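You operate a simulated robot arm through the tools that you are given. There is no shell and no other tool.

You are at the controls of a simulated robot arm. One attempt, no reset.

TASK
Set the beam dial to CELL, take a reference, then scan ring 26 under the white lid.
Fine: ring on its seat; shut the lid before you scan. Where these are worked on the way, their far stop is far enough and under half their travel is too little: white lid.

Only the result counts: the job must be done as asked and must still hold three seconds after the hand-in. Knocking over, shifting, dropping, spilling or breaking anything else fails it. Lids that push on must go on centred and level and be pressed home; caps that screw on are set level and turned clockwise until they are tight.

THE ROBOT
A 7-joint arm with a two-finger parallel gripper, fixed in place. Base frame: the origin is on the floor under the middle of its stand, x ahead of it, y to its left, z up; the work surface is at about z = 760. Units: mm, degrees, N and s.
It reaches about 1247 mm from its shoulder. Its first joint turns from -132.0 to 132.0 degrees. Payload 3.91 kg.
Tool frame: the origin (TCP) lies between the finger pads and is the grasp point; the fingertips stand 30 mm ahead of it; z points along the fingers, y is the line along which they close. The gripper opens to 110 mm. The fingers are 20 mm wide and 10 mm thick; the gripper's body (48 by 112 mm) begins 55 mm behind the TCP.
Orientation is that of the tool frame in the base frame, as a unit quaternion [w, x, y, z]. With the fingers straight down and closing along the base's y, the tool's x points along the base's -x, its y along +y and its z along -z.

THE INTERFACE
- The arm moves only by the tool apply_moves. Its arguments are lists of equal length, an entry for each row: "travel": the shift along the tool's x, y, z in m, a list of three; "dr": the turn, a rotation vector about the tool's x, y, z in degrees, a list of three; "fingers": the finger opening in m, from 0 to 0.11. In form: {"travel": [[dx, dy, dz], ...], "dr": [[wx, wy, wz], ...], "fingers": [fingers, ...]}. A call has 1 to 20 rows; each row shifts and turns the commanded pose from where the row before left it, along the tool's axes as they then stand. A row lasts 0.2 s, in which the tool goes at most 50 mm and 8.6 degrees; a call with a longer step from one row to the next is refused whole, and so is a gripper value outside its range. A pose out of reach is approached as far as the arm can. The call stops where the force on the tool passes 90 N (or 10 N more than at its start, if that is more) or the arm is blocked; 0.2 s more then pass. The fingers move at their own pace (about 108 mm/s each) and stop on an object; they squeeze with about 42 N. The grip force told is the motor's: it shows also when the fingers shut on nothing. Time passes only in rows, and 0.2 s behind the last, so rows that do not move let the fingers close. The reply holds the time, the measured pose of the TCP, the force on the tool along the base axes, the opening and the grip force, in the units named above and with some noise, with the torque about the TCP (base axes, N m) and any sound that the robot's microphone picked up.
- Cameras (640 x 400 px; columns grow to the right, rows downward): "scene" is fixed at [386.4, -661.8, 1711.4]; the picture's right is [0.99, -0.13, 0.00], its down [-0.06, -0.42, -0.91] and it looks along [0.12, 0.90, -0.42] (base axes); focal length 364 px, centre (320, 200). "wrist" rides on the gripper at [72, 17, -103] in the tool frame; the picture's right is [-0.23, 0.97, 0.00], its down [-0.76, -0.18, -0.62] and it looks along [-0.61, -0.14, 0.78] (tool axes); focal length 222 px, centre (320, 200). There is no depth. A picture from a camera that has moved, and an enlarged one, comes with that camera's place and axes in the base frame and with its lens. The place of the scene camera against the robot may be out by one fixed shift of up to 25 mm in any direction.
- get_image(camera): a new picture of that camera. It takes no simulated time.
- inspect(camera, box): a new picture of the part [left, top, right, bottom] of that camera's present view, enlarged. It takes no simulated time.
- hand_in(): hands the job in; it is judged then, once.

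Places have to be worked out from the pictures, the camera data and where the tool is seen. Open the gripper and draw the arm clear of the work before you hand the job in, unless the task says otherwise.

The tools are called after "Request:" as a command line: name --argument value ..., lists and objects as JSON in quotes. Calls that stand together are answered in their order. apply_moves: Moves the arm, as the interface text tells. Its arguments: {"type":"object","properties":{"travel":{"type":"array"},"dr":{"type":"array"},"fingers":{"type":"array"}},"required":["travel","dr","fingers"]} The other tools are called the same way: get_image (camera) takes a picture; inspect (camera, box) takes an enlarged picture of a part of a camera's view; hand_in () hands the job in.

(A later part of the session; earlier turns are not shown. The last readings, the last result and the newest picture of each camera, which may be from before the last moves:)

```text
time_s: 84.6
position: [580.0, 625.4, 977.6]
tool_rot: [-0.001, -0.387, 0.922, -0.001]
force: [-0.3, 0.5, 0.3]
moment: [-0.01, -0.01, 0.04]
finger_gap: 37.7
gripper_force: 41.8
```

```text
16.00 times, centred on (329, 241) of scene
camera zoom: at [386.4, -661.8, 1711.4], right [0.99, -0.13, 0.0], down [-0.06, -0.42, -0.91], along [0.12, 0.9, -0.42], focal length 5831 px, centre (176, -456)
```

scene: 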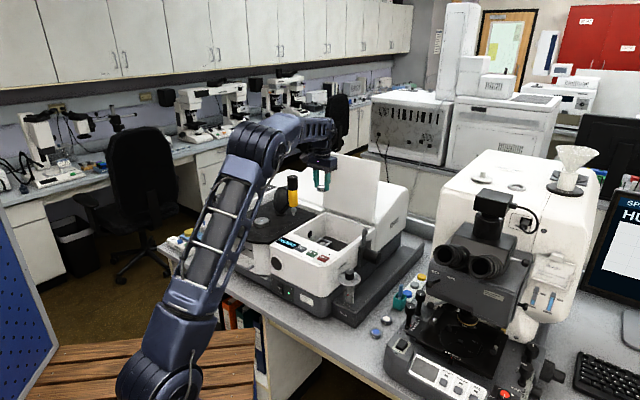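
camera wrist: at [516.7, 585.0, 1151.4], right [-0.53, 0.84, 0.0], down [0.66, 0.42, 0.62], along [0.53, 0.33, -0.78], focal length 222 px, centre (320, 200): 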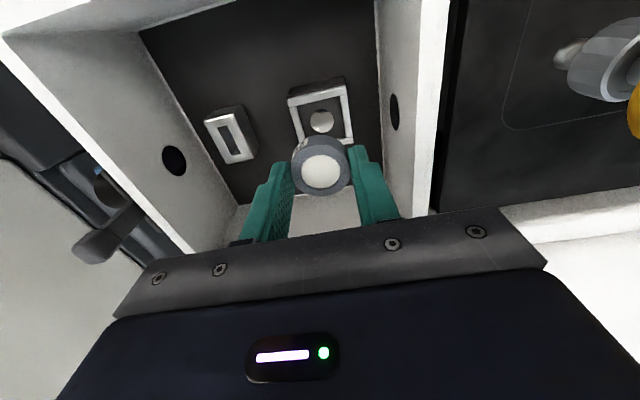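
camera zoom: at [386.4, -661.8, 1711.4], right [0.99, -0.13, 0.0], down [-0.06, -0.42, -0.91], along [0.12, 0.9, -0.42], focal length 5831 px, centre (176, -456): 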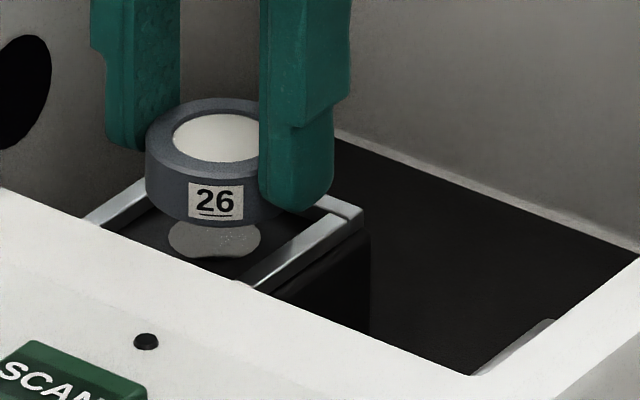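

Both cameras agree: I need about +3.5 mm along tool y and +0.6 mm along tool x. I apply that and check before lowering.

Request:
apply_moves --travel '[[0.0006, 0.0035, 0], [0, 0, 0.001], [0, 0, 0]]' --dr '[[0, 0, 0], [0, 0, 0], [0, 0, 0]]' --fingers '[0.03, 0.03, 0.03]'

Request:
inspect --camera "wrist" --box '[265, 100, 375, 190]'

Request:
inspect --camera "scene" --box '[314, 230, 344, 252]'

```text
time_s: 85.4
position: [577.4, 628.1, 975.5]
tool_rot: [-0.001, -0.387, 0.922, -0.001]
force: [0.4, -0.7, -0.4]
moment: [-0.01, 0.0, -0.02]
finger_gap: 37.7
gripper_force: 42.5
```

```text
4.44 times, centred on (320, 145) of wrist
camera zoom: at [515.6, 587.4, 1080.0], right [-0.54, 0.84, 0.0], down [0.66, 0.42, 0.62], along [0.53, 0.33, -0.78], focal length 987 px, centre (320, 444)
```

zoom: 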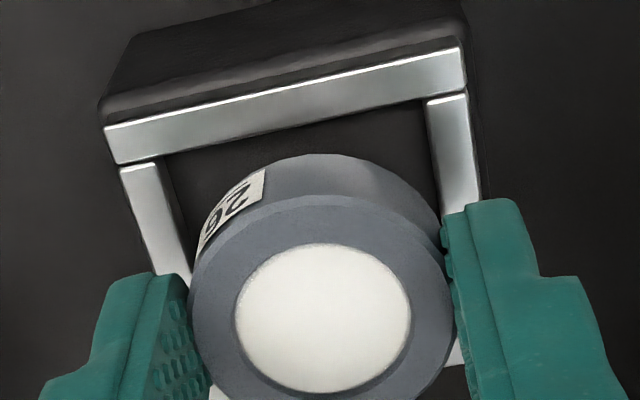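

```text
16.00 times, centred on (329, 241) of scene
camera zoom: at [386.4, -661.8, 1711.4], right [0.99, -0.13, 0.0], down [-0.06, -0.42, -0.91], along [0.12, 0.9, -0.42], focal length 5831 px, centre (176, -456)
```

zoom: 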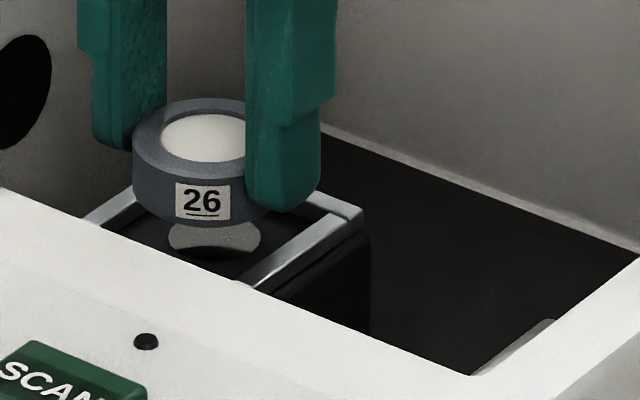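

Now the ring and rails line up within about 1 mm (x wants +0.6). I lower in 1 mm steps and watch the force.

Request:
apply_moves --travel '[[0.0006, 0, 0.001], [0, 0, 0.001], [0, 0, 0.001], [0, 0, 0.001], [0, 0, 0]]' --dr '[[0, 0, 0], [0, 0, 0], [0, 0, 0], [0, 0, 0], [0, 0, 0]]' --fingers '[0.03, 0.03, 0.03, 0.03, 0.03]'

Request:
inspect --camera "wrist" --box '[265, 100, 375, 190]'

Request:
inspect --camera "scene" --box '[314, 230, 344, 252]'

```text
time_s: 86.6
position: [577.3, 627.8, 971.3]
tool_rot: [-0.001, -0.387, 0.922, -0.001]
force: [0.3, -1.3, -0.6]
moment: [-0.01, -0.04, 0.03]
finger_gap: 37.8
gripper_force: 42.2
```

```text
4.44 times, centred on (320, 145) of wrist
camera zoom: at [515.0, 587.6, 1076.0], right [-0.54, 0.84, 0.0], down [0.66, 0.42, 0.62], along [0.53, 0.33, -0.78], focal length 987 px, centre (320, 444)
```

zoom: 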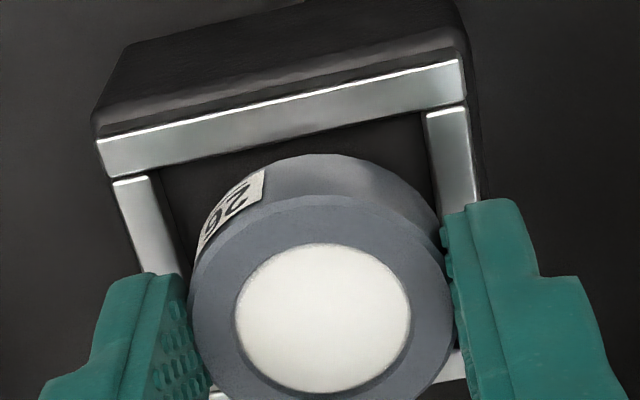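

```text
16.00 times, centred on (329, 241) of scene
camera zoom: at [386.4, -661.8, 1711.4], right [0.99, -0.13, 0.0], down [-0.06, -0.42, -0.91], along [0.12, 0.9, -0.42], focal length 5831 px, centre (176, -456)
```

zoom: 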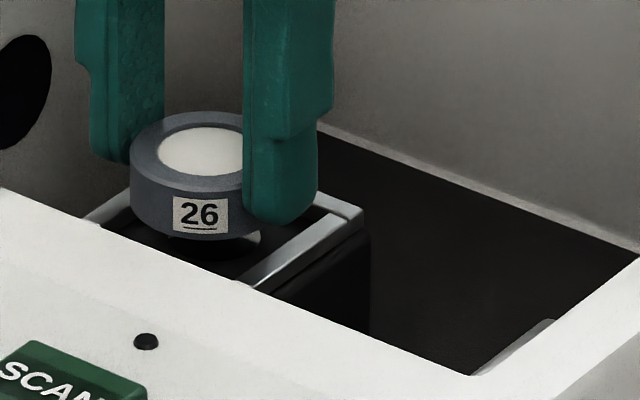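

Still free. The ring is now about 0.6 mm past centre in y; I trim (x +0.5, y −0.6) and keep lowering.

Request:
apply_moves --travel '[[0.0005, -0.0006, 0.0005], [0, 0, 0.001], [0, 0, 0.001], [0, 0, 0.001], [0, 0, 0]]' --dr '[[0, 0, 0], [0, 0, 0], [0, 0, 0], [0, 0, 0], [0, 0, 0]]' --fingers '[0.03, 0.03, 0.03, 0.03, 0.03]'

Request:
inspect --camera "wrist" --box '[265, 100, 375, 190]'

Request:
inspect --camera "scene" --box '[314, 230, 344, 252]'

```text
time_s: 87.8
position: [577.5, 628.7, 968.7]
tool_rot: [-0.001, -0.387, 0.922, 0.0]
force: [0.8, 0.2, -0.3]
moment: [-0.01, 0.0, 0.0]
finger_gap: 37.9
gripper_force: 42.1
```

```text
4.44 times, centred on (320, 145) of wrist
camera zoom: at [515.3, 586.9, 1072.7], right [-0.54, 0.84, 0.0], down [0.66, 0.42, 0.62], along [0.53, 0.33, -0.78], focal length 987 px, centre (320, 444)
```

zoom: 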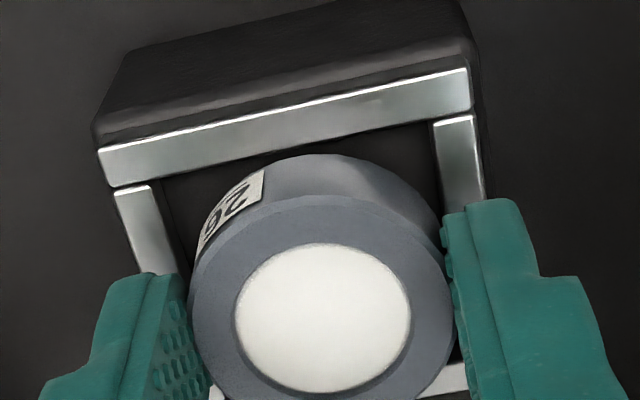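

```text
16.00 times, centred on (329, 241) of scene
camera zoom: at [386.4, -661.8, 1711.4], right [0.99, -0.13, 0.0], down [-0.06, -0.42, -0.91], along [0.12, 0.9, -0.42], focal length 5831 px, centre (176, -456)
```

zoom: 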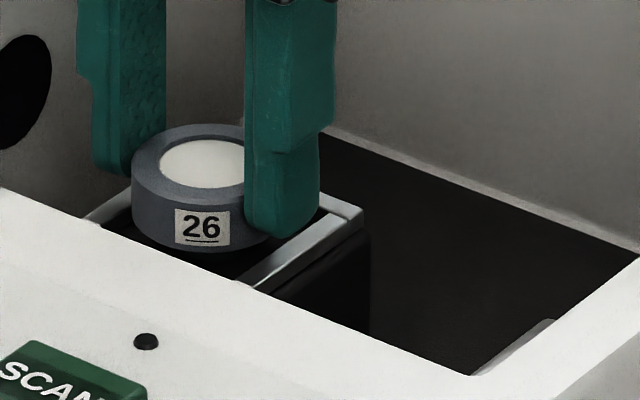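

Centred now within half a millimetre. I continue down in 1 mm steps until contact.

Request:
apply_moves --travel '[[0, 0, 0.001], [0, 0, 0.001], [0, 0, 0.001], [0, 0, 0]]' --dr '[[0, 0, 0], [0, 0, 0], [0, 0, 0], [0, 0, 0]]' --fingers '[0.03, 0.03, 0.03, 0.03]'

Request:
inspect --camera "scene" --box '[314, 230, 344, 252]'

Request:
inspect --camera "wrist" --box '[265, 100, 375, 190]'

```text
time_s: 88.8
position: [578.2, 627.6, 967.6]
tool_rot: [0.0, -0.387, 0.922, 0.0]
force: [-0.5, -0.2, 16.0]
moment: [-0.23, 0.24, 0.0]
finger_gap: 37.9
gripper_force: 42.4
```

```text
16.00 times, centred on (329, 241) of scene
camera zoom: at [386.4, -661.8, 1711.4], right [0.99, -0.13, 0.0], down [-0.06, -0.42, -0.91], along [0.12, 0.9, -0.42], focal length 5831 px, centre (176, -456)
```

zoom: 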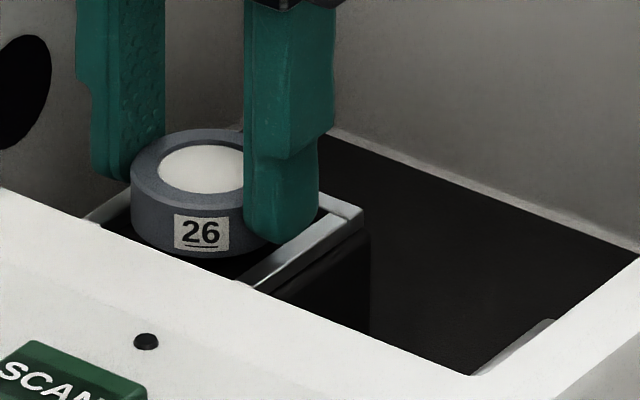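

```text
4.44 times, centred on (320, 145) of wrist
camera zoom: at [515.0, 586.6, 1071.1], right [-0.54, 0.84, 0.0], down [0.66, 0.42, 0.62], along [0.53, 0.33, -0.78], focal length 987 px, centre (320, 444)
```

zoom: 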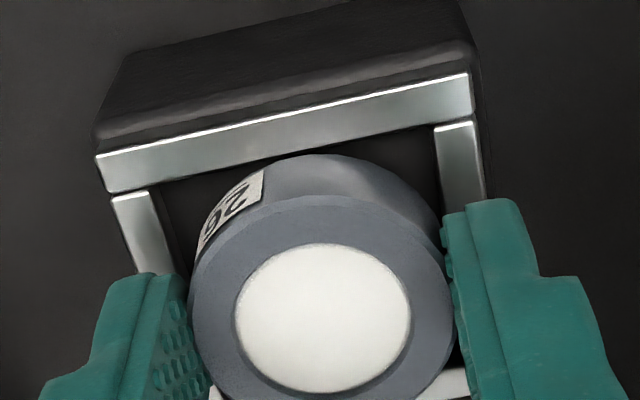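

Contact at 16 N with the ring bottom at the seat's floor height (~930). I ease off 1 mm and open the fingers.

Request:
apply_moves --travel '[[0, 0, -0.001], [0, 0, 0], [0, 0, 0], [0, 0, 0], [0, 0, 0]]' --dr '[[0, 0, 0], [0, 0, 0], [0, 0, 0], [0, 0, 0], [0, 0, 0]]' --fingers '[0.03, 0.042, 0.05, 0.056, 0.056]'

Request:
inspect --camera "wrist" --box '[255, 90, 385, 200]'

Request:
inspect --camera "scene" --box '[314, 230, 344, 252]'

```text
time_s: 90.0
position: [576.0, 627.1, 966.0]
tool_rot: [0.0, -0.386, 0.922, 0.0]
force: [-0.3, 0.1, 0.9]
moment: [0.02, 0.02, -0.02]
finger_gap: 56.0
gripper_force: 0.0
```

```text
3.64 times, centred on (320, 145) of wrist
camera zoom: at [515.1, 586.9, 1070.8], right [-0.54, 0.84, 0.0], down [0.66, 0.42, 0.62], along [0.53, 0.33, -0.78], focal length 808 px, centre (320, 400)
```

zoom: 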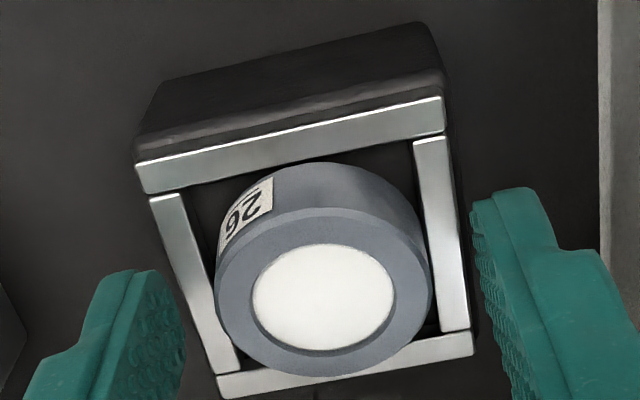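

```text
16.00 times, centred on (329, 241) of scene
camera zoom: at [386.4, -661.8, 1711.4], right [0.99, -0.13, 0.0], down [-0.06, -0.42, -0.91], along [0.12, 0.9, -0.42], focal length 5831 px, centre (176, -456)
```

zoom: 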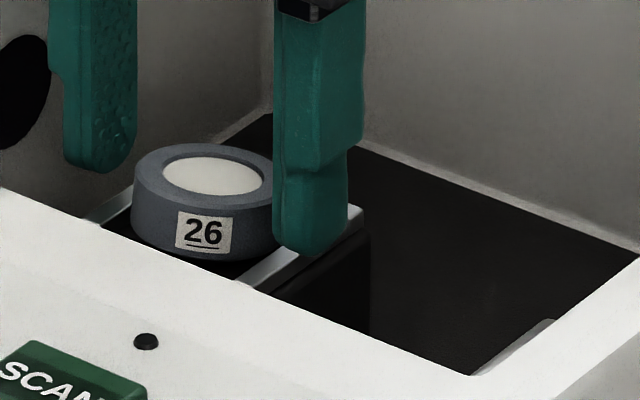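

The ring is released inside the rails, but its back side dropped a few mm, so I must check that it lies flat. I lift straight up and look from both cameras.

Request:
apply_moves --travel '[[0, 0, -0.005], [0, 0, -0.015], [0, 0, -0.03], [0, 0, -0.04], [0, 0, 0]]' --dr '[[0, 0, 0], [0, 0, 0], [0, 0, 0], [0, 0, 0], [0, 0, 0]]' --fingers '[0.06, 0.06, 0.06, 0.06, 0.06]'

Request:
inspect --camera "wrist" --box '[285, 80, 365, 150]'

Request:
inspect --camera "scene" --box '[314, 230, 344, 252]'

```text
time_s: 91.2
position: [578.2, 630.2, 1059.8]
tool_rot: [-0.001, -0.386, 0.922, 0.0]
force: [0.1, 0.3, -0.2]
moment: [-0.03, 0.01, 0.01]
finger_gap: 60.0
gripper_force: 0.1
```

```text
5.71 times, centred on (325, 115) of wrist
camera zoom: at [516.5, 590.1, 1164.4], right [-0.54, 0.84, 0.0], down [0.66, 0.42, 0.62], along [0.53, 0.33, -0.78], focal length 1269 px, centre (291, 686)
```

zoom: 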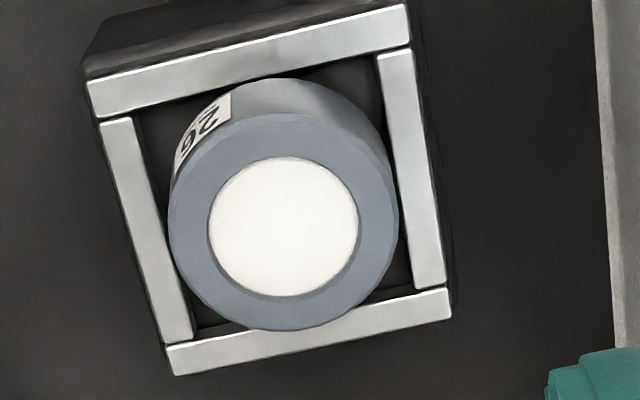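

```text
16.00 times, centred on (329, 241) of scene
camera zoom: at [386.4, -661.8, 1711.4], right [0.99, -0.13, 0.0], down [-0.06, -0.42, -0.91], along [0.12, 0.9, -0.42], focal length 5831 px, centre (176, -456)
```

zoom: 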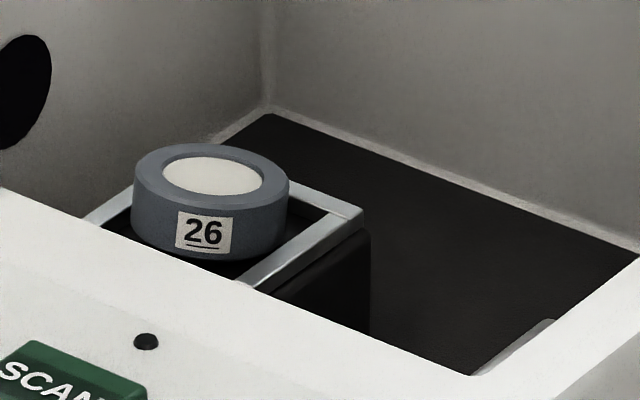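

Measured out, the ring is tilted about 10°: its front lower edge is caught on the front rail's inner edge and its back is on the floor. I'll nudge it ~2 mm toward the back with closed fingertips; first I bring them down in front of it, above the rail.

Request:
apply_moves --travel '[[0.018, 0, 0], [0.018, 0, 0], [0, 0, 0.03], [0, 0, 0.03], [0, 0, 0.02], [0, 0, 0.007], [0, 0, 0]]' --dr '[[0, 0, 0], [0, 0, 0], [0, 0, 0], [0, 0, 0], [0, 0, 0], [0, 0, 0], [0, 0, 0]]' --fingers '[0.03, 0, 0, 0, 0, 0, 0]'

Request:
get_image --camera "wrist"

Request:
inspect --camera "scene" --box '[310, 220, 350, 252]'

```text
time_s: 92.8
position: [552.0, 602.4, 969.8]
tool_rot: [-0.002, -0.388, 0.922, 0.0]
force: [0.6, 0.1, 0.3]
moment: [0.01, -0.02, -0.01]
finger_gap: 0.1
gripper_force: 37.8
```

```text
taken
camera wrist: at [491.3, 561.8, 1073.6], right [-0.54, 0.84, 0.0], down [0.66, 0.42, 0.62], along [0.53, 0.33, -0.78], focal length 222 px, centre (320, 200)
```

wrist: 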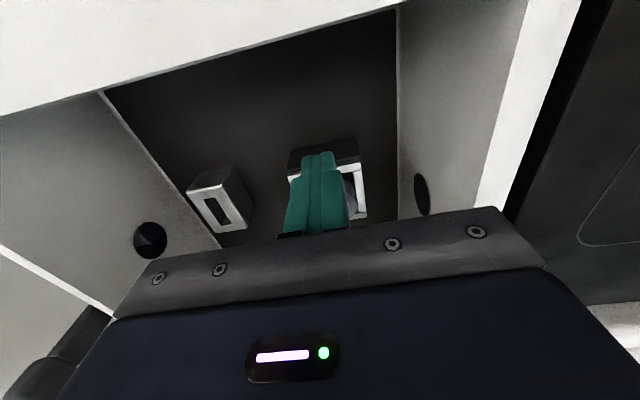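

```text
12.50 times, centred on (330, 236) of scene
camera zoom: at [386.4, -661.8, 1711.4], right [0.99, -0.13, 0.0], down [-0.06, -0.42, -0.91], along [0.12, 0.9, -0.42], focal length 4556 px, centre (195, -250)
```

zoom: 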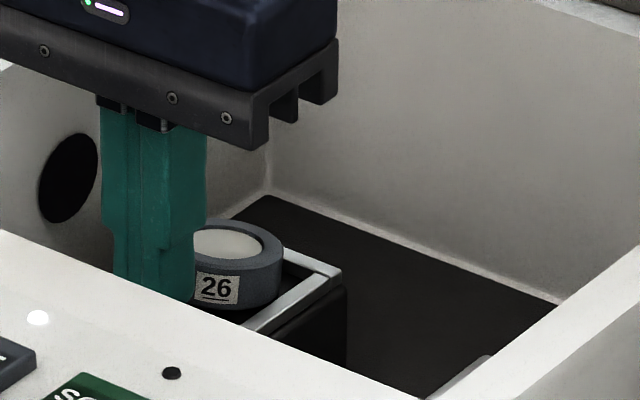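

The closed fingers stand in front of the ring at the right height. I advance toward the ring: 6 mm, then 1 mm steps.

Request:
apply_moves --travel '[[-0.003, 0, 0], [-0.003, 0, 0], [-0.001, 0, 0], [-0.001, 0, 0], [0, 0, 0]]' --dr '[[0, 0, 0], [0, 0, 0], [0, 0, 0], [0, 0, 0], [0, 0, 0]]' --fingers '[0, 0, 0, 0, 0]'

Request:
inspect --camera "scene" --box '[314, 230, 344, 252]'

Request:
inspect --camera "wrist" --box '[270, 120, 390, 240]'

```text
time_s: 94.0
position: [557.7, 606.6, 970.4]
tool_rot: [-0.001, -0.387, 0.922, 0.0]
force: [-0.4, 0.3, -0.4]
moment: [-0.02, -0.02, -0.03]
finger_gap: 0.2
gripper_force: 37.7
```

```text
16.00 times, centred on (329, 241) of scene
camera zoom: at [386.4, -661.8, 1711.4], right [0.99, -0.13, 0.0], down [-0.06, -0.42, -0.91], along [0.12, 0.9, -0.42], focal length 5831 px, centre (176, -456)
```

zoom: 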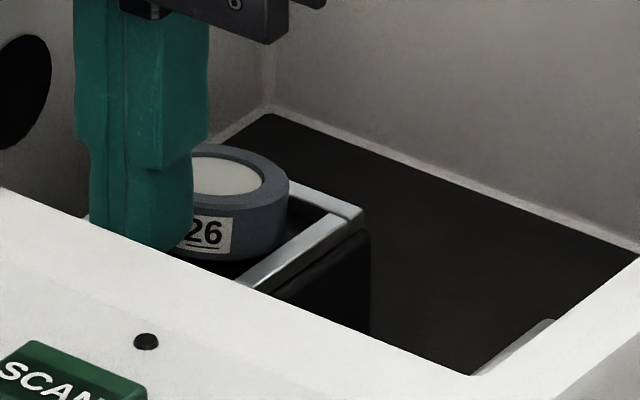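

```text
3.33 times, centred on (330, 180) of wrist
camera zoom: at [496.5, 566.6, 1074.0], right [-0.53, 0.84, 0.0], down [0.66, 0.42, 0.62], along [0.53, 0.33, -0.78], focal length 740 px, centre (287, 267)
```

zoom: 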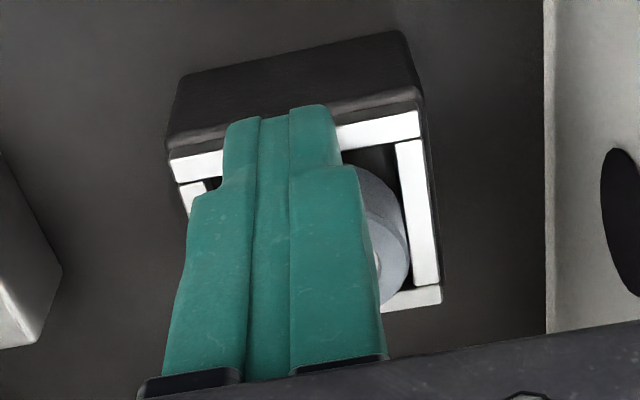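

The finger face is about level with the ring's near side. I continue in 0.7 mm steps.

Request:
apply_moves --travel '[[-0.0007, 0, 0], [-0.0007, 0, 0], [-0.0007, 0, 0], [0, 0, 0]]' --dr '[[0, 0, 0], [0, 0, 0], [0, 0, 0], [0, 0, 0]]' --fingers '[0, 0, 0, 0]'

Request:
inspect --camera "scene" --box '[314, 230, 344, 252]'

```text
time_s: 95.0
position: [559.4, 608.2, 970.2]
tool_rot: [-0.001, -0.386, 0.922, 0.0]
force: [0.4, -0.2, 0.5]
moment: [0.0, 0.0, -0.02]
finger_gap: 0.0
gripper_force: 37.3
```

```text
16.00 times, centred on (329, 241) of scene
camera zoom: at [386.4, -661.8, 1711.4], right [0.99, -0.13, 0.0], down [-0.06, -0.42, -0.91], along [0.12, 0.9, -0.42], focal length 5831 px, centre (176, -456)
```

zoom: 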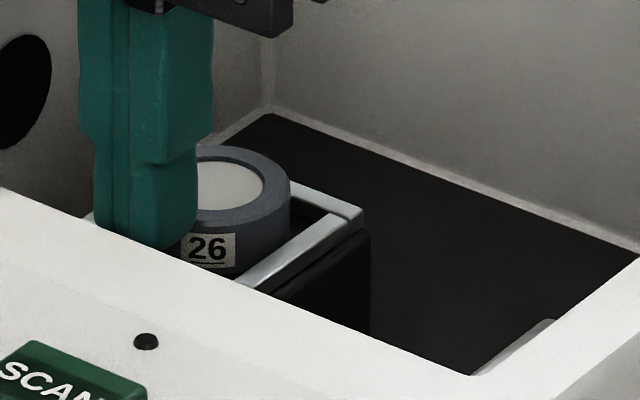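

The ring's front has dropped into the seat: the label moved down and the top looks level. I back off, lift and check.

Request:
apply_moves --travel '[[0.004, 0, 0], [0.008, 0, 0], [0, 0, -0.03], [0, 0, -0.04], [-0.03, 0, -0.03], [0, 0, 0]]' --dr '[[0, 0, 0], [0, 0, 0], [0, 0, 0], [0, 0, 0], [0, 0, 0], [0, 0, 0]]' --fingers '[0, 0, 0, 0, 0, 0]'

Request:
inspect --camera "scene" --box '[314, 230, 344, 252]'

Request:
get_image --camera "wrist"

```text
time_s: 96.4
position: [569.0, 620.9, 1068.9]
tool_rot: [0.0, -0.386, 0.922, -0.001]
force: [0.2, 0.6, 0.6]
moment: [0.02, -0.03, -0.01]
finger_gap: 0.0
gripper_force: 37.7
```

```text
16.00 times, centred on (329, 241) of scene
camera zoom: at [386.4, -661.8, 1711.4], right [0.99, -0.13, 0.0], down [-0.06, -0.42, -0.91], along [0.12, 0.9, -0.42], focal length 5831 px, centre (176, -456)
```

zoom: 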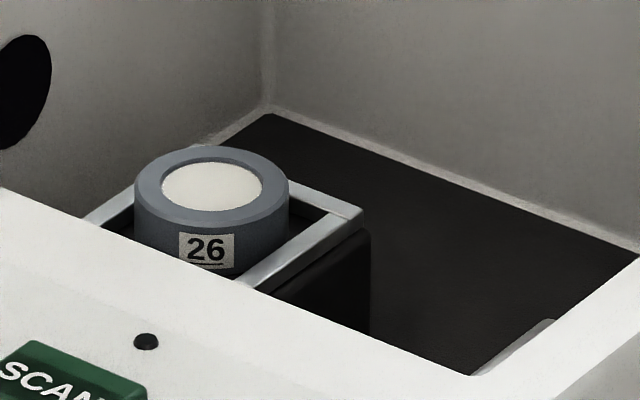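

```text
taken
camera wrist: at [507.5, 579.4, 1174.1], right [-0.54, 0.84, 0.0], down [0.66, 0.42, 0.62], along [0.53, 0.33, -0.78], focal length 222 px, centre (320, 200)
```

wrist: 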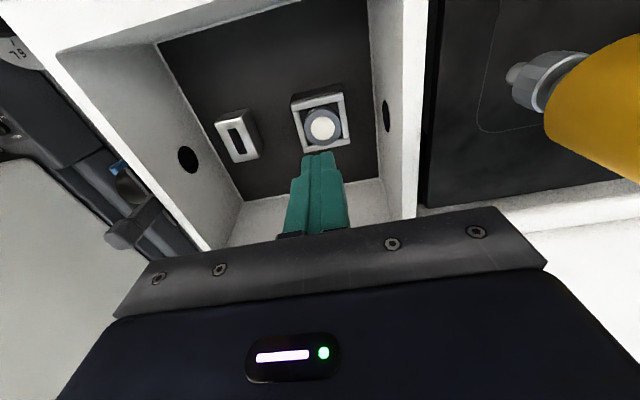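

The ring's top ellipse in the scene now has the ratio of a level disc. I confirm in the wrist view.

Request:
inspect --camera "wrist" --box '[280, 80, 360, 160]'

```text
5.00 times, centred on (320, 120) of wrist
camera zoom: at [507.5, 579.4, 1174.1], right [-0.54, 0.84, 0.0], down [0.66, 0.42, 0.62], along [0.53, 0.33, -0.78], focal length 1111 px, centre (320, 600)
```

zoom: 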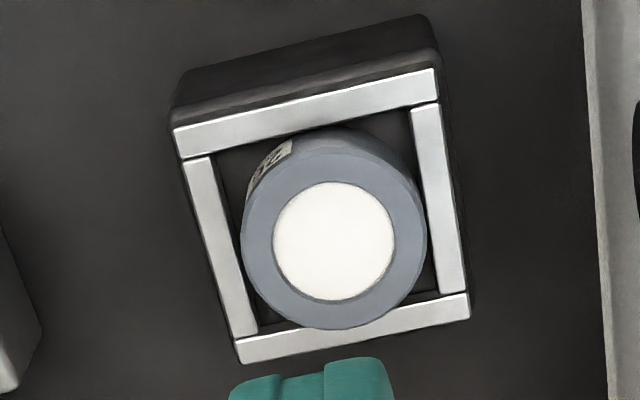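

Ring 26 now lies flat and centred between the rails. Next I shut the lid: I rise, turn the gripper across the handle again and tilt it 12° as when I left the lid.

Request:
apply_moves --travel '[[0.0094, -0.0077, -0.046], [0.0094, -0.0077, -0.046], [0.0094, -0.0077, -0.046], [0.0094, -0.0077, -0.046], [0.0094, -0.0077, -0.046], [0.0094, -0.0077, -0.046], [0, 0, 0], [0, 0, 0], [0, 0, 0], [0, 0, 0], [0, 0, 0], [0, 0, 0], [0, 0, 0], [0, 0, 0], [0, 0, 0], [0, 0, 0], [0, 0, 0], [0, 0, 0], [0, 0, 0], [0, 0, 0]]' --dr '[[0, 0, 0], [0, 0, 0], [0, 0, 0], [0, 0, 0], [0, 0, 0], [0, 0, 0], [0, 0, 8.2], [0, 0, 8.2], [0, 0, 8.2], [0, 0, 8.2], [0, 0, 8.2], [0, 0, 8.2], [0, 0, 8.2], [0, 0, 8.2], [0, 0, 8.2], [0, 0, 8.2], [0, 0, 8.1], [-6.1, 0, 0], [-6.1, 0, 0], [0, 0, 0]]' --fingers '[0, 0, 0, 0, 0, 0.024, 0.024, 0.024, 0.024, 0.024, 0.024, 0.024, 0.024, 0.024, 0.024, 0.024, 0.024, 0.024, 0.024, 0.024]'

Request:
get_image --camera "wrist"

Request:
inspect --camera "scene" --box '[260, 100, 420, 280]'

```text
time_s: 100.6
position: [564.6, 550.3, 1344.3]
tool_rot: [0.04, 0.378, 0.92, 0.098]
force: [-0.6, -0.2, 0.6]
moment: [0.0, 0.0, 0.03]
finger_gap: 24.1
gripper_force: 0.0
```

```text
taken
camera wrist: at [510.5, 596.8, 1451.0], right [0.83, 0.52, 0.2], down [0.33, -0.75, 0.57], along [0.45, -0.41, -0.79], focal length 222 px, centre (320, 200)
```

wrist: 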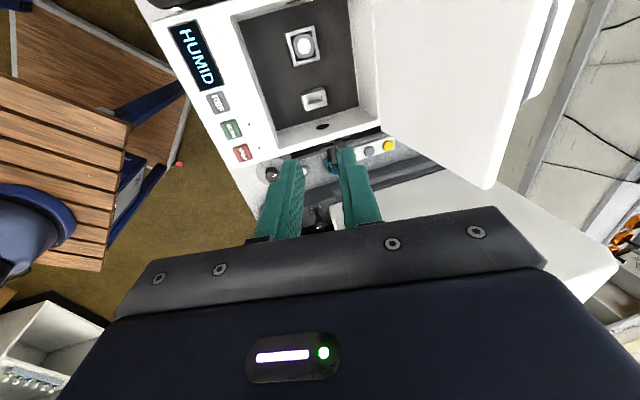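

```text
2.22 times, centred on (340, 190) of scene
camera zoom: at [386.4, -661.8, 1711.4], right [0.99, -0.13, 0.0], down [-0.06, -0.42, -0.91], along [0.12, 0.9, -0.42], focal length 810 px, centre (276, 222)
```

zoom: 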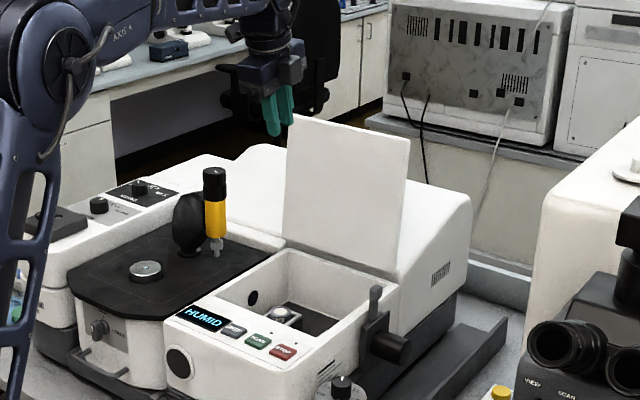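

The lid leans back at its far stop. To bring it forward under control I will straddle it: front finger inside the lid, rear finger behind the handle bar, opening 78 mm. I move above it first.

Request:
apply_moves --travel '[[0, 0, 0], [0, 0, 0], [0, 0.0381, 0.0116], [0, 0.0381, 0.0116], [0, 0.0381, 0.0116], [0, 0.0381, 0.0116], [0, 0.0383, 0.0118], [0, 0, 0]]' --dr '[[0, 0, 0], [0, 0, 0], [0, 0, 0], [0, 0, 0], [0, 0, 0], [0, 0, 0], [0, 0, 0], [0, 0, 0]]' --fingers '[0.05, 0.078, 0.078, 0.078, 0.078, 0.078, 0.078, 0.078]'

Request:
get_image --camera "wrist"

Request:
inspect --camera "scene" --box '[280, 80, 420, 240]'

```text
time_s: 102.4
position: [703.3, 691.9, 1328.2]
tool_rot: [0.04, 0.378, 0.92, 0.097]
force: [0.2, -0.4, -0.8]
moment: [-0.01, -0.01, 0.01]
finger_gap: 78.3
gripper_force: 0.0
```

```text
taken
camera wrist: at [648.9, 737.7, 1432.9], right [0.83, 0.52, 0.2], down [0.33, -0.75, 0.57], along [0.45, -0.41, -0.79], focal length 222 px, centre (320, 200)
```

wrist: 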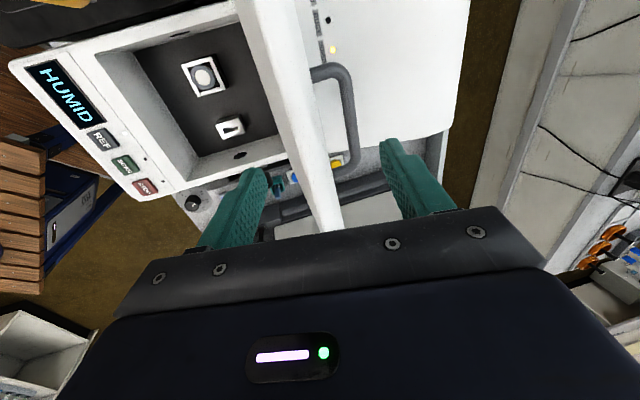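

```text
2.50 times, centred on (350, 160) of scene
camera zoom: at [386.4, -661.8, 1711.4], right [0.99, -0.13, 0.0], down [-0.06, -0.42, -0.91], along [0.12, 0.9, -0.42], focal length 911 px, centre (245, 300)
```

zoom: 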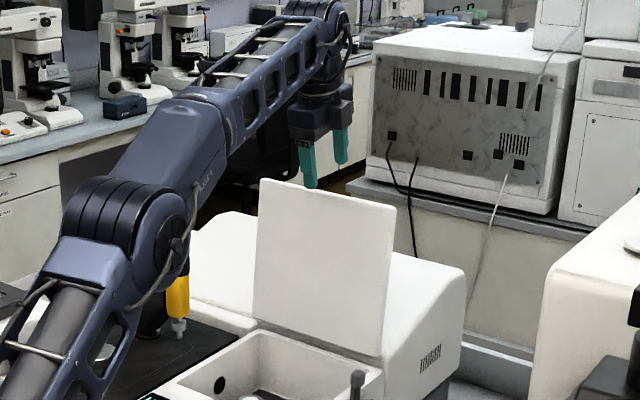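

The lid and the bar both sit between the fingers. I lower along the finger axis in two stages.

Request:
apply_moves --travel '[[0, 0, 0.018], [0, 0, 0.018], [0, 0, 0.014], [0, 0, 0]]' --dr '[[0, 0, 0], [0, 0, 0], [0, 0, 0], [0, 0, 0]]' --fingers '[0.078, 0.078, 0.078, 0.078]'

Request:
get_image --camera "wrist"

```text
time_s: 103.4
position: [712.0, 700.1, 1278.6]
tool_rot: [0.04, 0.377, 0.92, 0.097]
force: [-0.3, -0.5, -0.1]
moment: [0.03, 0.01, -0.03]
finger_gap: 77.9
gripper_force: 0.1
```

```text
taken
camera wrist: at [657.4, 745.8, 1385.4], right [0.83, 0.52, 0.2], down [0.33, -0.75, 0.57], along [0.45, -0.41, -0.79], focal length 222 px, centre (320, 200)
```

wrist: 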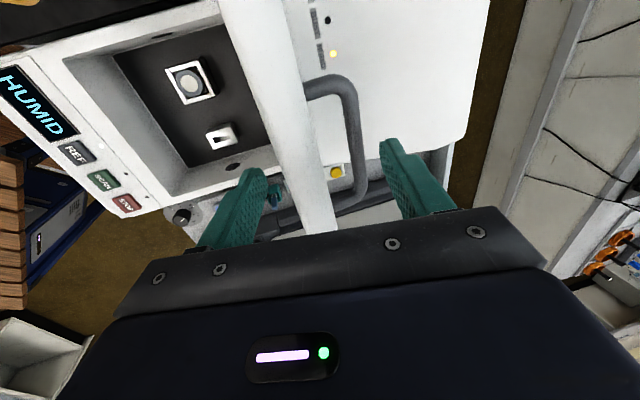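

Clear on both sides. I go the remaining 28 mm.

Request:
apply_moves --travel '[[0, 0, 0.014], [0, 0, 0.014], [0, 0, 0]]' --dr '[[0, 0, 0], [0, 0, 0], [0, 0, 0]]' --fingers '[0.078, 0.078, 0.078]'

Request:
get_image --camera "wrist"

Request:
inspect --camera "scene" --box '[300, 110, 390, 190]'

```text
time_s: 104.2
position: [716.4, 704.7, 1253.3]
tool_rot: [0.04, 0.377, 0.92, 0.097]
force: [-0.2, 0.8, -0.3]
moment: [0.0, 0.02, -0.03]
finger_gap: 78.0
gripper_force: 0.0
```

```text
taken
camera wrist: at [662.7, 750.2, 1358.6], right [0.83, 0.52, 0.2], down [0.33, -0.75, 0.57], along [0.45, -0.41, -0.79], focal length 222 px, centre (320, 200)
```

wrist: 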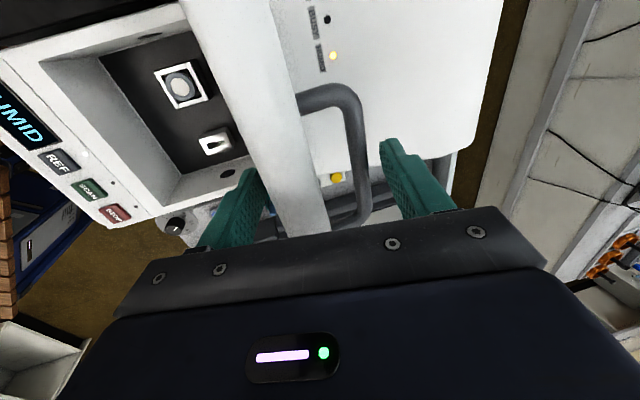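

```text
5.00 times, centred on (345, 150) of scene
camera zoom: at [386.4, -661.8, 1711.4], right [0.99, -0.13, 0.0], down [-0.06, -0.42, -0.91], along [0.12, 0.9, -0.42], focal length 1822 px, centre (195, 450)
```

zoom: 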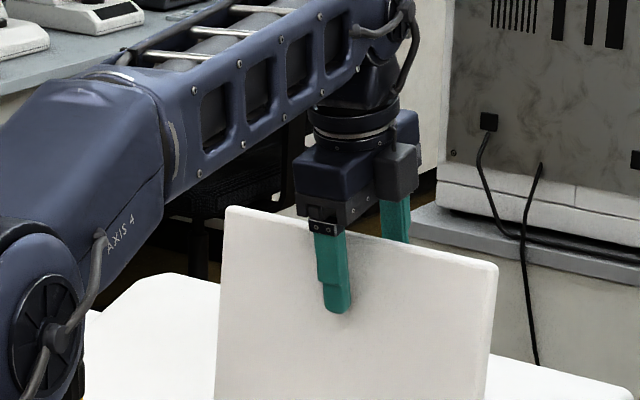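

Straddled. I pull forward slowly, narrowing the opening to 66 mm as the lid comes off its stop.

Request:
apply_moves --travel '[[0, -0.0054, -0.0006], [0, -0.0054, -0.0006], [0, -0.0054, -0.0006], [0, -0.0054, -0.0006], [0, -0.0054, -0.0006], [0, 0, 0], [0, 0, 0]]' --dr '[[0, 0, 0], [0, 0, 0], [0, 0, 0], [0, 0, 0], [0, 0, 0], [0, 0, 0], [0, 0, 0]]' --fingers '[0.078, 0.078, 0.074, 0.07, 0.066, 0.066, 0.066]'

Request:
get_image --camera "wrist"

Request:
inspect --camera "scene" --box '[280, 100, 410, 250]'

```text
time_s: 105.8
position: [698.9, 684.7, 1249.5]
tool_rot: [0.04, 0.377, 0.92, 0.097]
force: [1.6, 0.2, 0.4]
moment: [0.0, -0.01, -0.04]
finger_gap: 66.7
gripper_force: 0.6
```

```text
taken
camera wrist: at [644.4, 730.6, 1355.6], right [0.83, 0.52, 0.2], down [0.33, -0.75, 0.57], along [0.45, -0.41, -0.79], focal length 222 px, centre (320, 200)
```

wrist: 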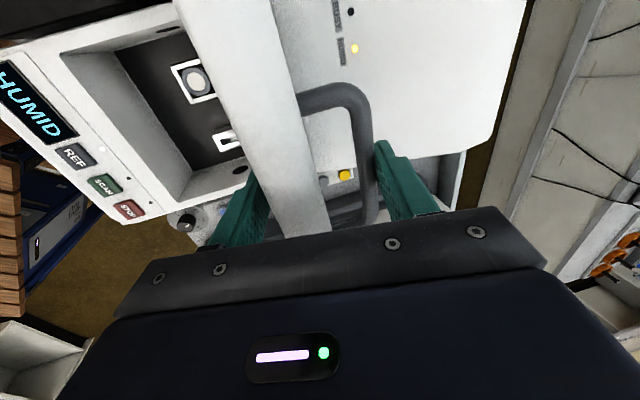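

```text
2.67 times, centred on (345, 175) of scene
camera zoom: at [386.4, -661.8, 1711.4], right [0.99, -0.13, 0.0], down [-0.06, -0.42, -0.91], along [0.12, 0.9, -0.42], focal length 972 px, centre (253, 267)
```

zoom: 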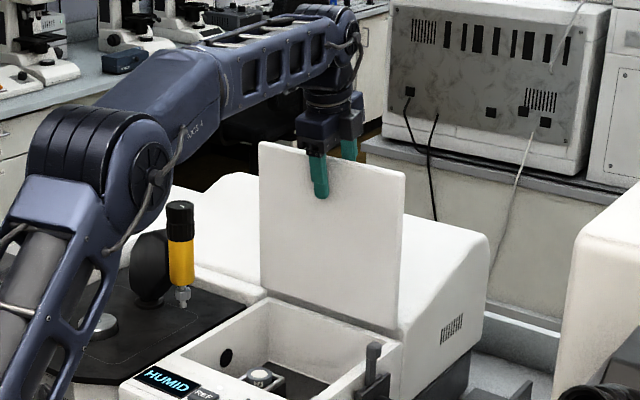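

The bar now leans on the rear finger. I pull on through the balance point.

Request:
apply_moves --travel '[[0, -0.005, -0.002], [0, -0.005, -0.002], [0, -0.005, -0.002], [0, 0, 0], [0, 0, 0]]' --dr '[[0, 0, 0], [0, 0, 0], [0, 0, 0], [0, 0, 0], [0, 0, 0]]' --fingers '[0.066, 0.066, 0.066, 0.066, 0.066]'

Request:
get_image --camera "wrist"

```text
time_s: 107.0
position: [685.3, 673.8, 1252.1]
tool_rot: [0.041, 0.378, 0.92, 0.097]
force: [0.7, 2.0, 0.1]
moment: [0.05, 0.01, -0.01]
finger_gap: 66.2
gripper_force: 0.2
```

```text
taken
camera wrist: at [631.9, 718.9, 1357.0], right [0.83, 0.52, 0.2], down [0.33, -0.75, 0.57], along [0.45, -0.41, -0.79], focal length 222 px, centre (320, 200)
```

wrist: 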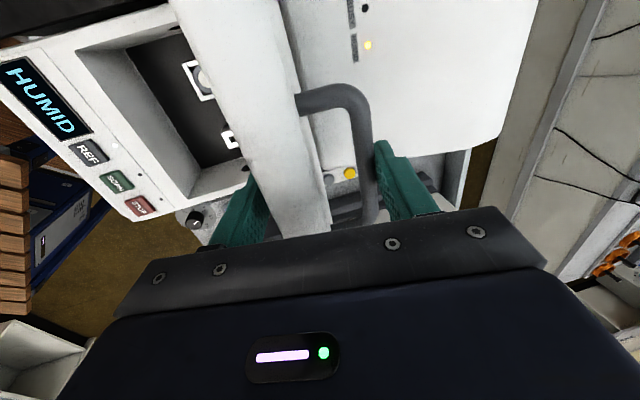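

The lid still pulls back by about 2 N. I keep pulling forward in small steps.

Request:
apply_moves --travel '[[0, -0.005, -0.001], [0, -0.005, -0.001], [0, -0.005, -0.001], [0, 0, 0], [0, 0, 0]]' --dr '[[0, 0, 0], [0, 0, 0], [0, 0, 0], [0, 0, 0], [0, 0, 0]]' --fingers '[0.066, 0.066, 0.066, 0.066, 0.066]'

Request:
get_image --camera "wrist"

Request:
inspect --camera "scene" --box '[280, 100, 410, 250]'

```text
time_s: 108.2
position: [674.6, 660.7, 1252.3]
tool_rot: [0.04, 0.377, 0.92, 0.097]
force: [-0.4, 0.6, -0.7]
moment: [-0.02, -0.03, 0.0]
finger_gap: 66.4
gripper_force: 0.1
```

```text
taken
camera wrist: at [620.8, 707.4, 1357.2], right [0.83, 0.52, 0.2], down [0.33, -0.75, 0.57], along [0.45, -0.41, -0.79], focal length 222 px, centre (320, 200)
```

wrist: 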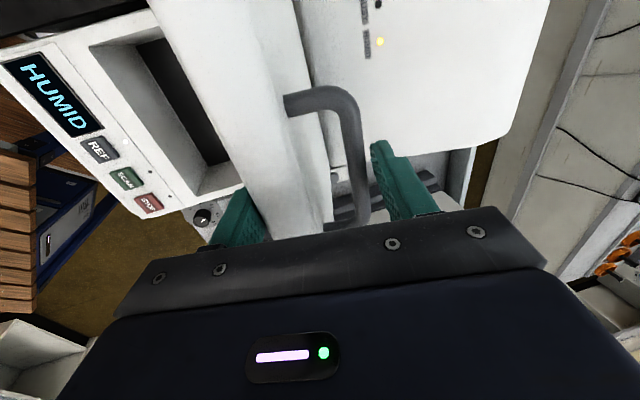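

```text
2.67 times, centred on (345, 175) of scene
camera zoom: at [386.4, -661.8, 1711.4], right [0.99, -0.13, 0.0], down [-0.06, -0.42, -0.91], along [0.12, 0.9, -0.42], focal length 972 px, centre (253, 267)
```

zoom: 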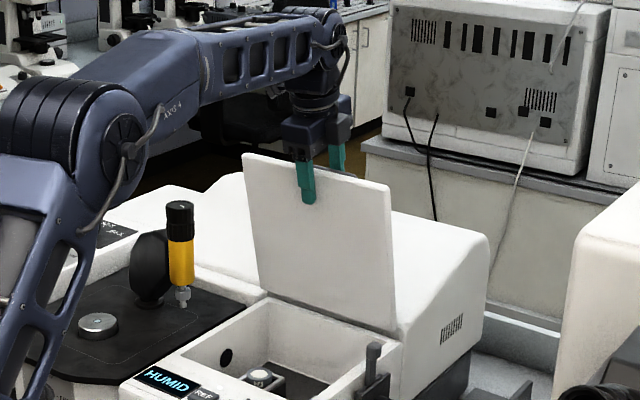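

The lid has tipped over onto the front finger (about 80°), so it is now carried by it. I lower it along its arc, tilting the gripper with it and opening to 78 mm for clearance at the bar.

Request:
apply_moves --travel '[[0, -0.00754, -0.00321], [0, -0.00743, -0.00346], [0, -0.00654, -0.00101], [0, -0.00652, -0.00116], [0, -0.00649, -0.00132], [0, -0.008, 0.0002], [0, -0.008, -0.0001], [0, -0.008, -0.0003], [0, -0.008, -0.0006], [0, -0.00795, -0.0009], [0, 0, 0]]' --dr '[[-1.9, 0, 0], [-1.9, 0, 0], [-1.33, 0, 0], [-1.33, 0, 0], [-1.34, 0, 0], [-2, 0, 0], [-2, 0, 0], [-2, 0, 0], [-2, 0, 0], [-2, 0, 0], [0, 0, 0]]' --fingers '[0.068, 0.07, 0.072, 0.074, 0.076, 0.078, 0.078, 0.078, 0.078, 0.078, 0.078]'

Request:
get_image --camera "wrist"

Request:
inspect --camera "scene" --box '[270, 110, 400, 260]'

```text
time_s: 110.6
position: [623.3, 608.9, 1238.3]
tool_rot: [0.098, 0.366, 0.894, 0.238]
force: [-1.1, -0.5, -1.8]
moment: [0.0, 0.01, -0.06]
finger_gap: 78.5
gripper_force: 0.3
```

```text
taken
camera wrist: at [547.9, 633.3, 1337.4], right [0.75, 0.44, 0.49], down [0.22, -0.87, 0.45], along [0.62, -0.24, -0.75], focal length 222 px, centre (320, 200)
```

wrist: 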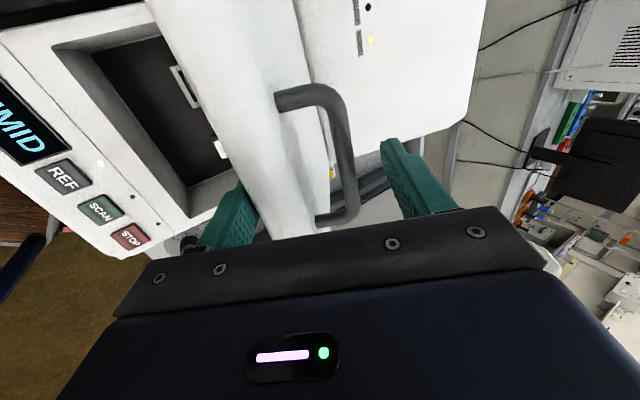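

```text
2.67 times, centred on (335, 185) of scene
camera zoom: at [386.4, -661.8, 1711.4], right [0.99, -0.13, 0.0], down [-0.06, -0.42, -0.91], along [0.12, 0.9, -0.42], focal length 972 px, centre (280, 240)
```

zoom: 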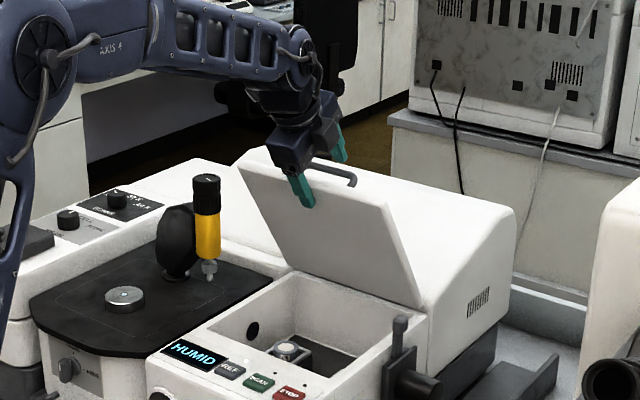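

About 60° now, the lid lying lightly on the front finger (≈2 N). I continue down to about 40°.

Request:
apply_moves --travel '[[0, -0.008, -0.0005], [0, -0.008, -0.0008], [0, -0.008, -0.001], [0, -0.0079, -0.0012], [0, -0.0079, -0.0014], [0, -0.0087, -0.0009], [0, -0.0087, -0.0011], [0, -0.0086, -0.0013], [0, -0.0086, -0.0015], [0, -0.0086, -0.0017], [0, 0, 0]]' --dr '[[-1.6, 0, 0], [-1.6, 0, 0], [-1.6, 0, 0], [-1.6, 0, 0], [-1.6, 0, 0], [-1.2, 0, 0], [-1.2, 0, 0], [-1.2, 0, 0], [-1.2, 0, 0], [-1.2, 0, 0], [0, 0, 0]]' --fingers '[0.078, 0.078, 0.078, 0.078, 0.078, 0.078, 0.078, 0.078, 0.078, 0.078, 0.078]'

Request:
get_image --camera "wrist"

Request:
inspect --camera "scene" --box '[270, 130, 400, 270]'

```text
time_s: 113.0
position: [573.1, 557.2, 1199.0]
tool_rot: [0.142, 0.352, 0.858, 0.346]
force: [-3.3, -0.5, -0.9]
moment: [0.0, 0.04, -0.03]
finger_gap: 79.4
gripper_force: 1.3
```

```text
taken
camera wrist: at [480.8, 563.8, 1285.3], right [0.65, 0.34, 0.68], down [0.15, -0.93, 0.33], along [0.74, -0.11, -0.66], focal length 222 px, centre (320, 200)
```

wrist: 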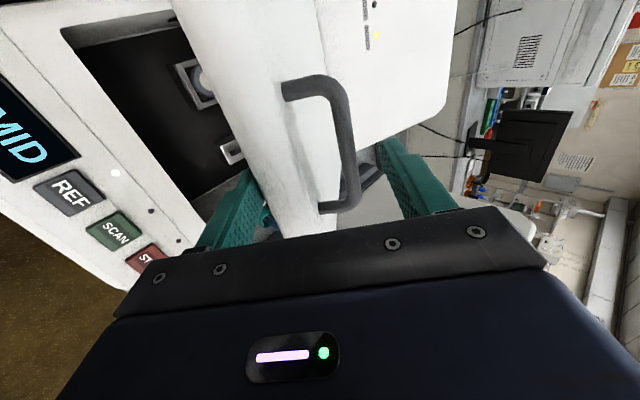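

```text
2.86 times, centred on (335, 200) of scene
camera zoom: at [386.4, -661.8, 1711.4], right [0.99, -0.13, 0.0], down [-0.06, -0.42, -0.91], along [0.12, 0.9, -0.42], focal length 1041 px, centre (277, 200)
```

zoom: 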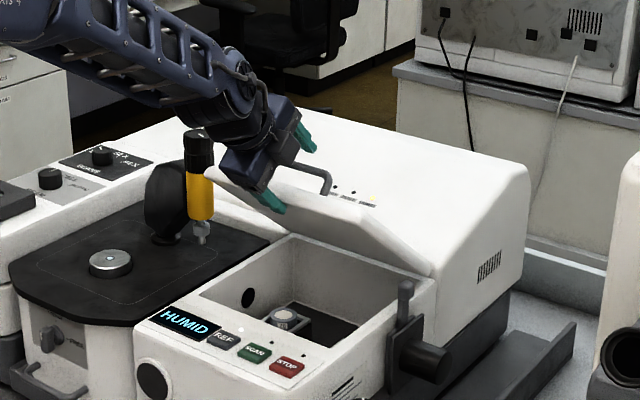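

About 40°, still carried. I go on down to about 20°.

Request:
apply_moves --travel '[[0, -0.0086, 0.0014], [0, -0.0086, 0.0014], [0, -0.0086, 0.0013], [0, -0.0086, 0.0013], [0, -0.0086, 0.0013], [0, -0.0077, 0.0027], [0, -0.0077, 0.0027], [0, -0.0077, 0.0027], [0, -0.0077, 0.0027], [0, -0.0077, 0.0027], [0, 0, 0]]' --dr '[[-0.2, 0, 0], [-0.2, 0, 0], [-0.2, 0, 0], [-0.2, 0, 0], [-0.2, 0, 0], [0, 0, 0], [0, 0, 0], [0, 0, 0], [0, 0, 0], [0, 0, 0], [0, 0, 0]]' --fingers '[0.078, 0.078, 0.078, 0.078, 0.078, 0.078, 0.078, 0.078, 0.078, 0.078, 0.078]'

Request:
get_image --camera "wrist"

Request:
inspect --camera "scene" --box '[270, 150, 400, 280]'

```text
time_s: 115.4
position: [543.8, 525.7, 1127.0]
tool_rot: [0.144, 0.351, 0.855, 0.353]
force: [-2.2, -0.7, -3.0]
moment: [0.01, 0.09, -0.06]
finger_gap: 79.6
gripper_force: 1.4
```

```text
taken
camera wrist: at [449.6, 532.6, 1212.9], right [0.65, 0.33, 0.69], down [0.14, -0.94, 0.32], along [0.75, -0.11, -0.65], focal length 222 px, centre (320, 200)
```

wrist: 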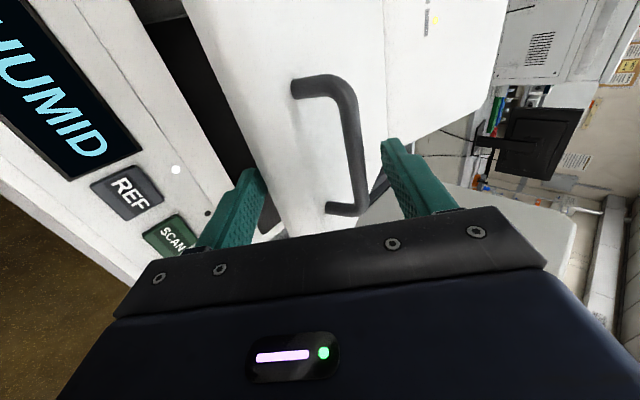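

```text
3.08 times, centred on (335, 215) of scene
camera zoom: at [386.4, -661.8, 1711.4], right [0.99, -0.13, 0.0], down [-0.06, -0.42, -0.91], along [0.12, 0.9, -0.42], focal length 1121 px, centre (274, 154)
```

zoom: 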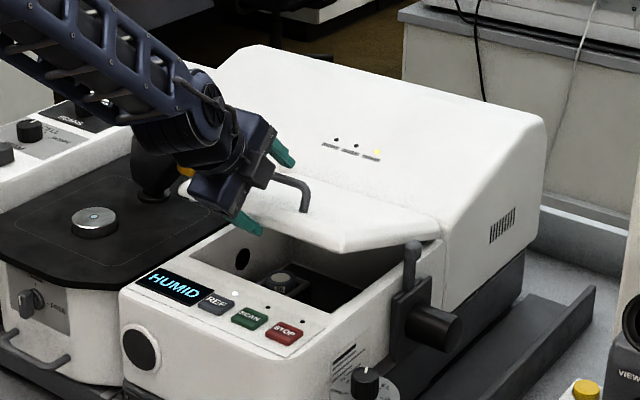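

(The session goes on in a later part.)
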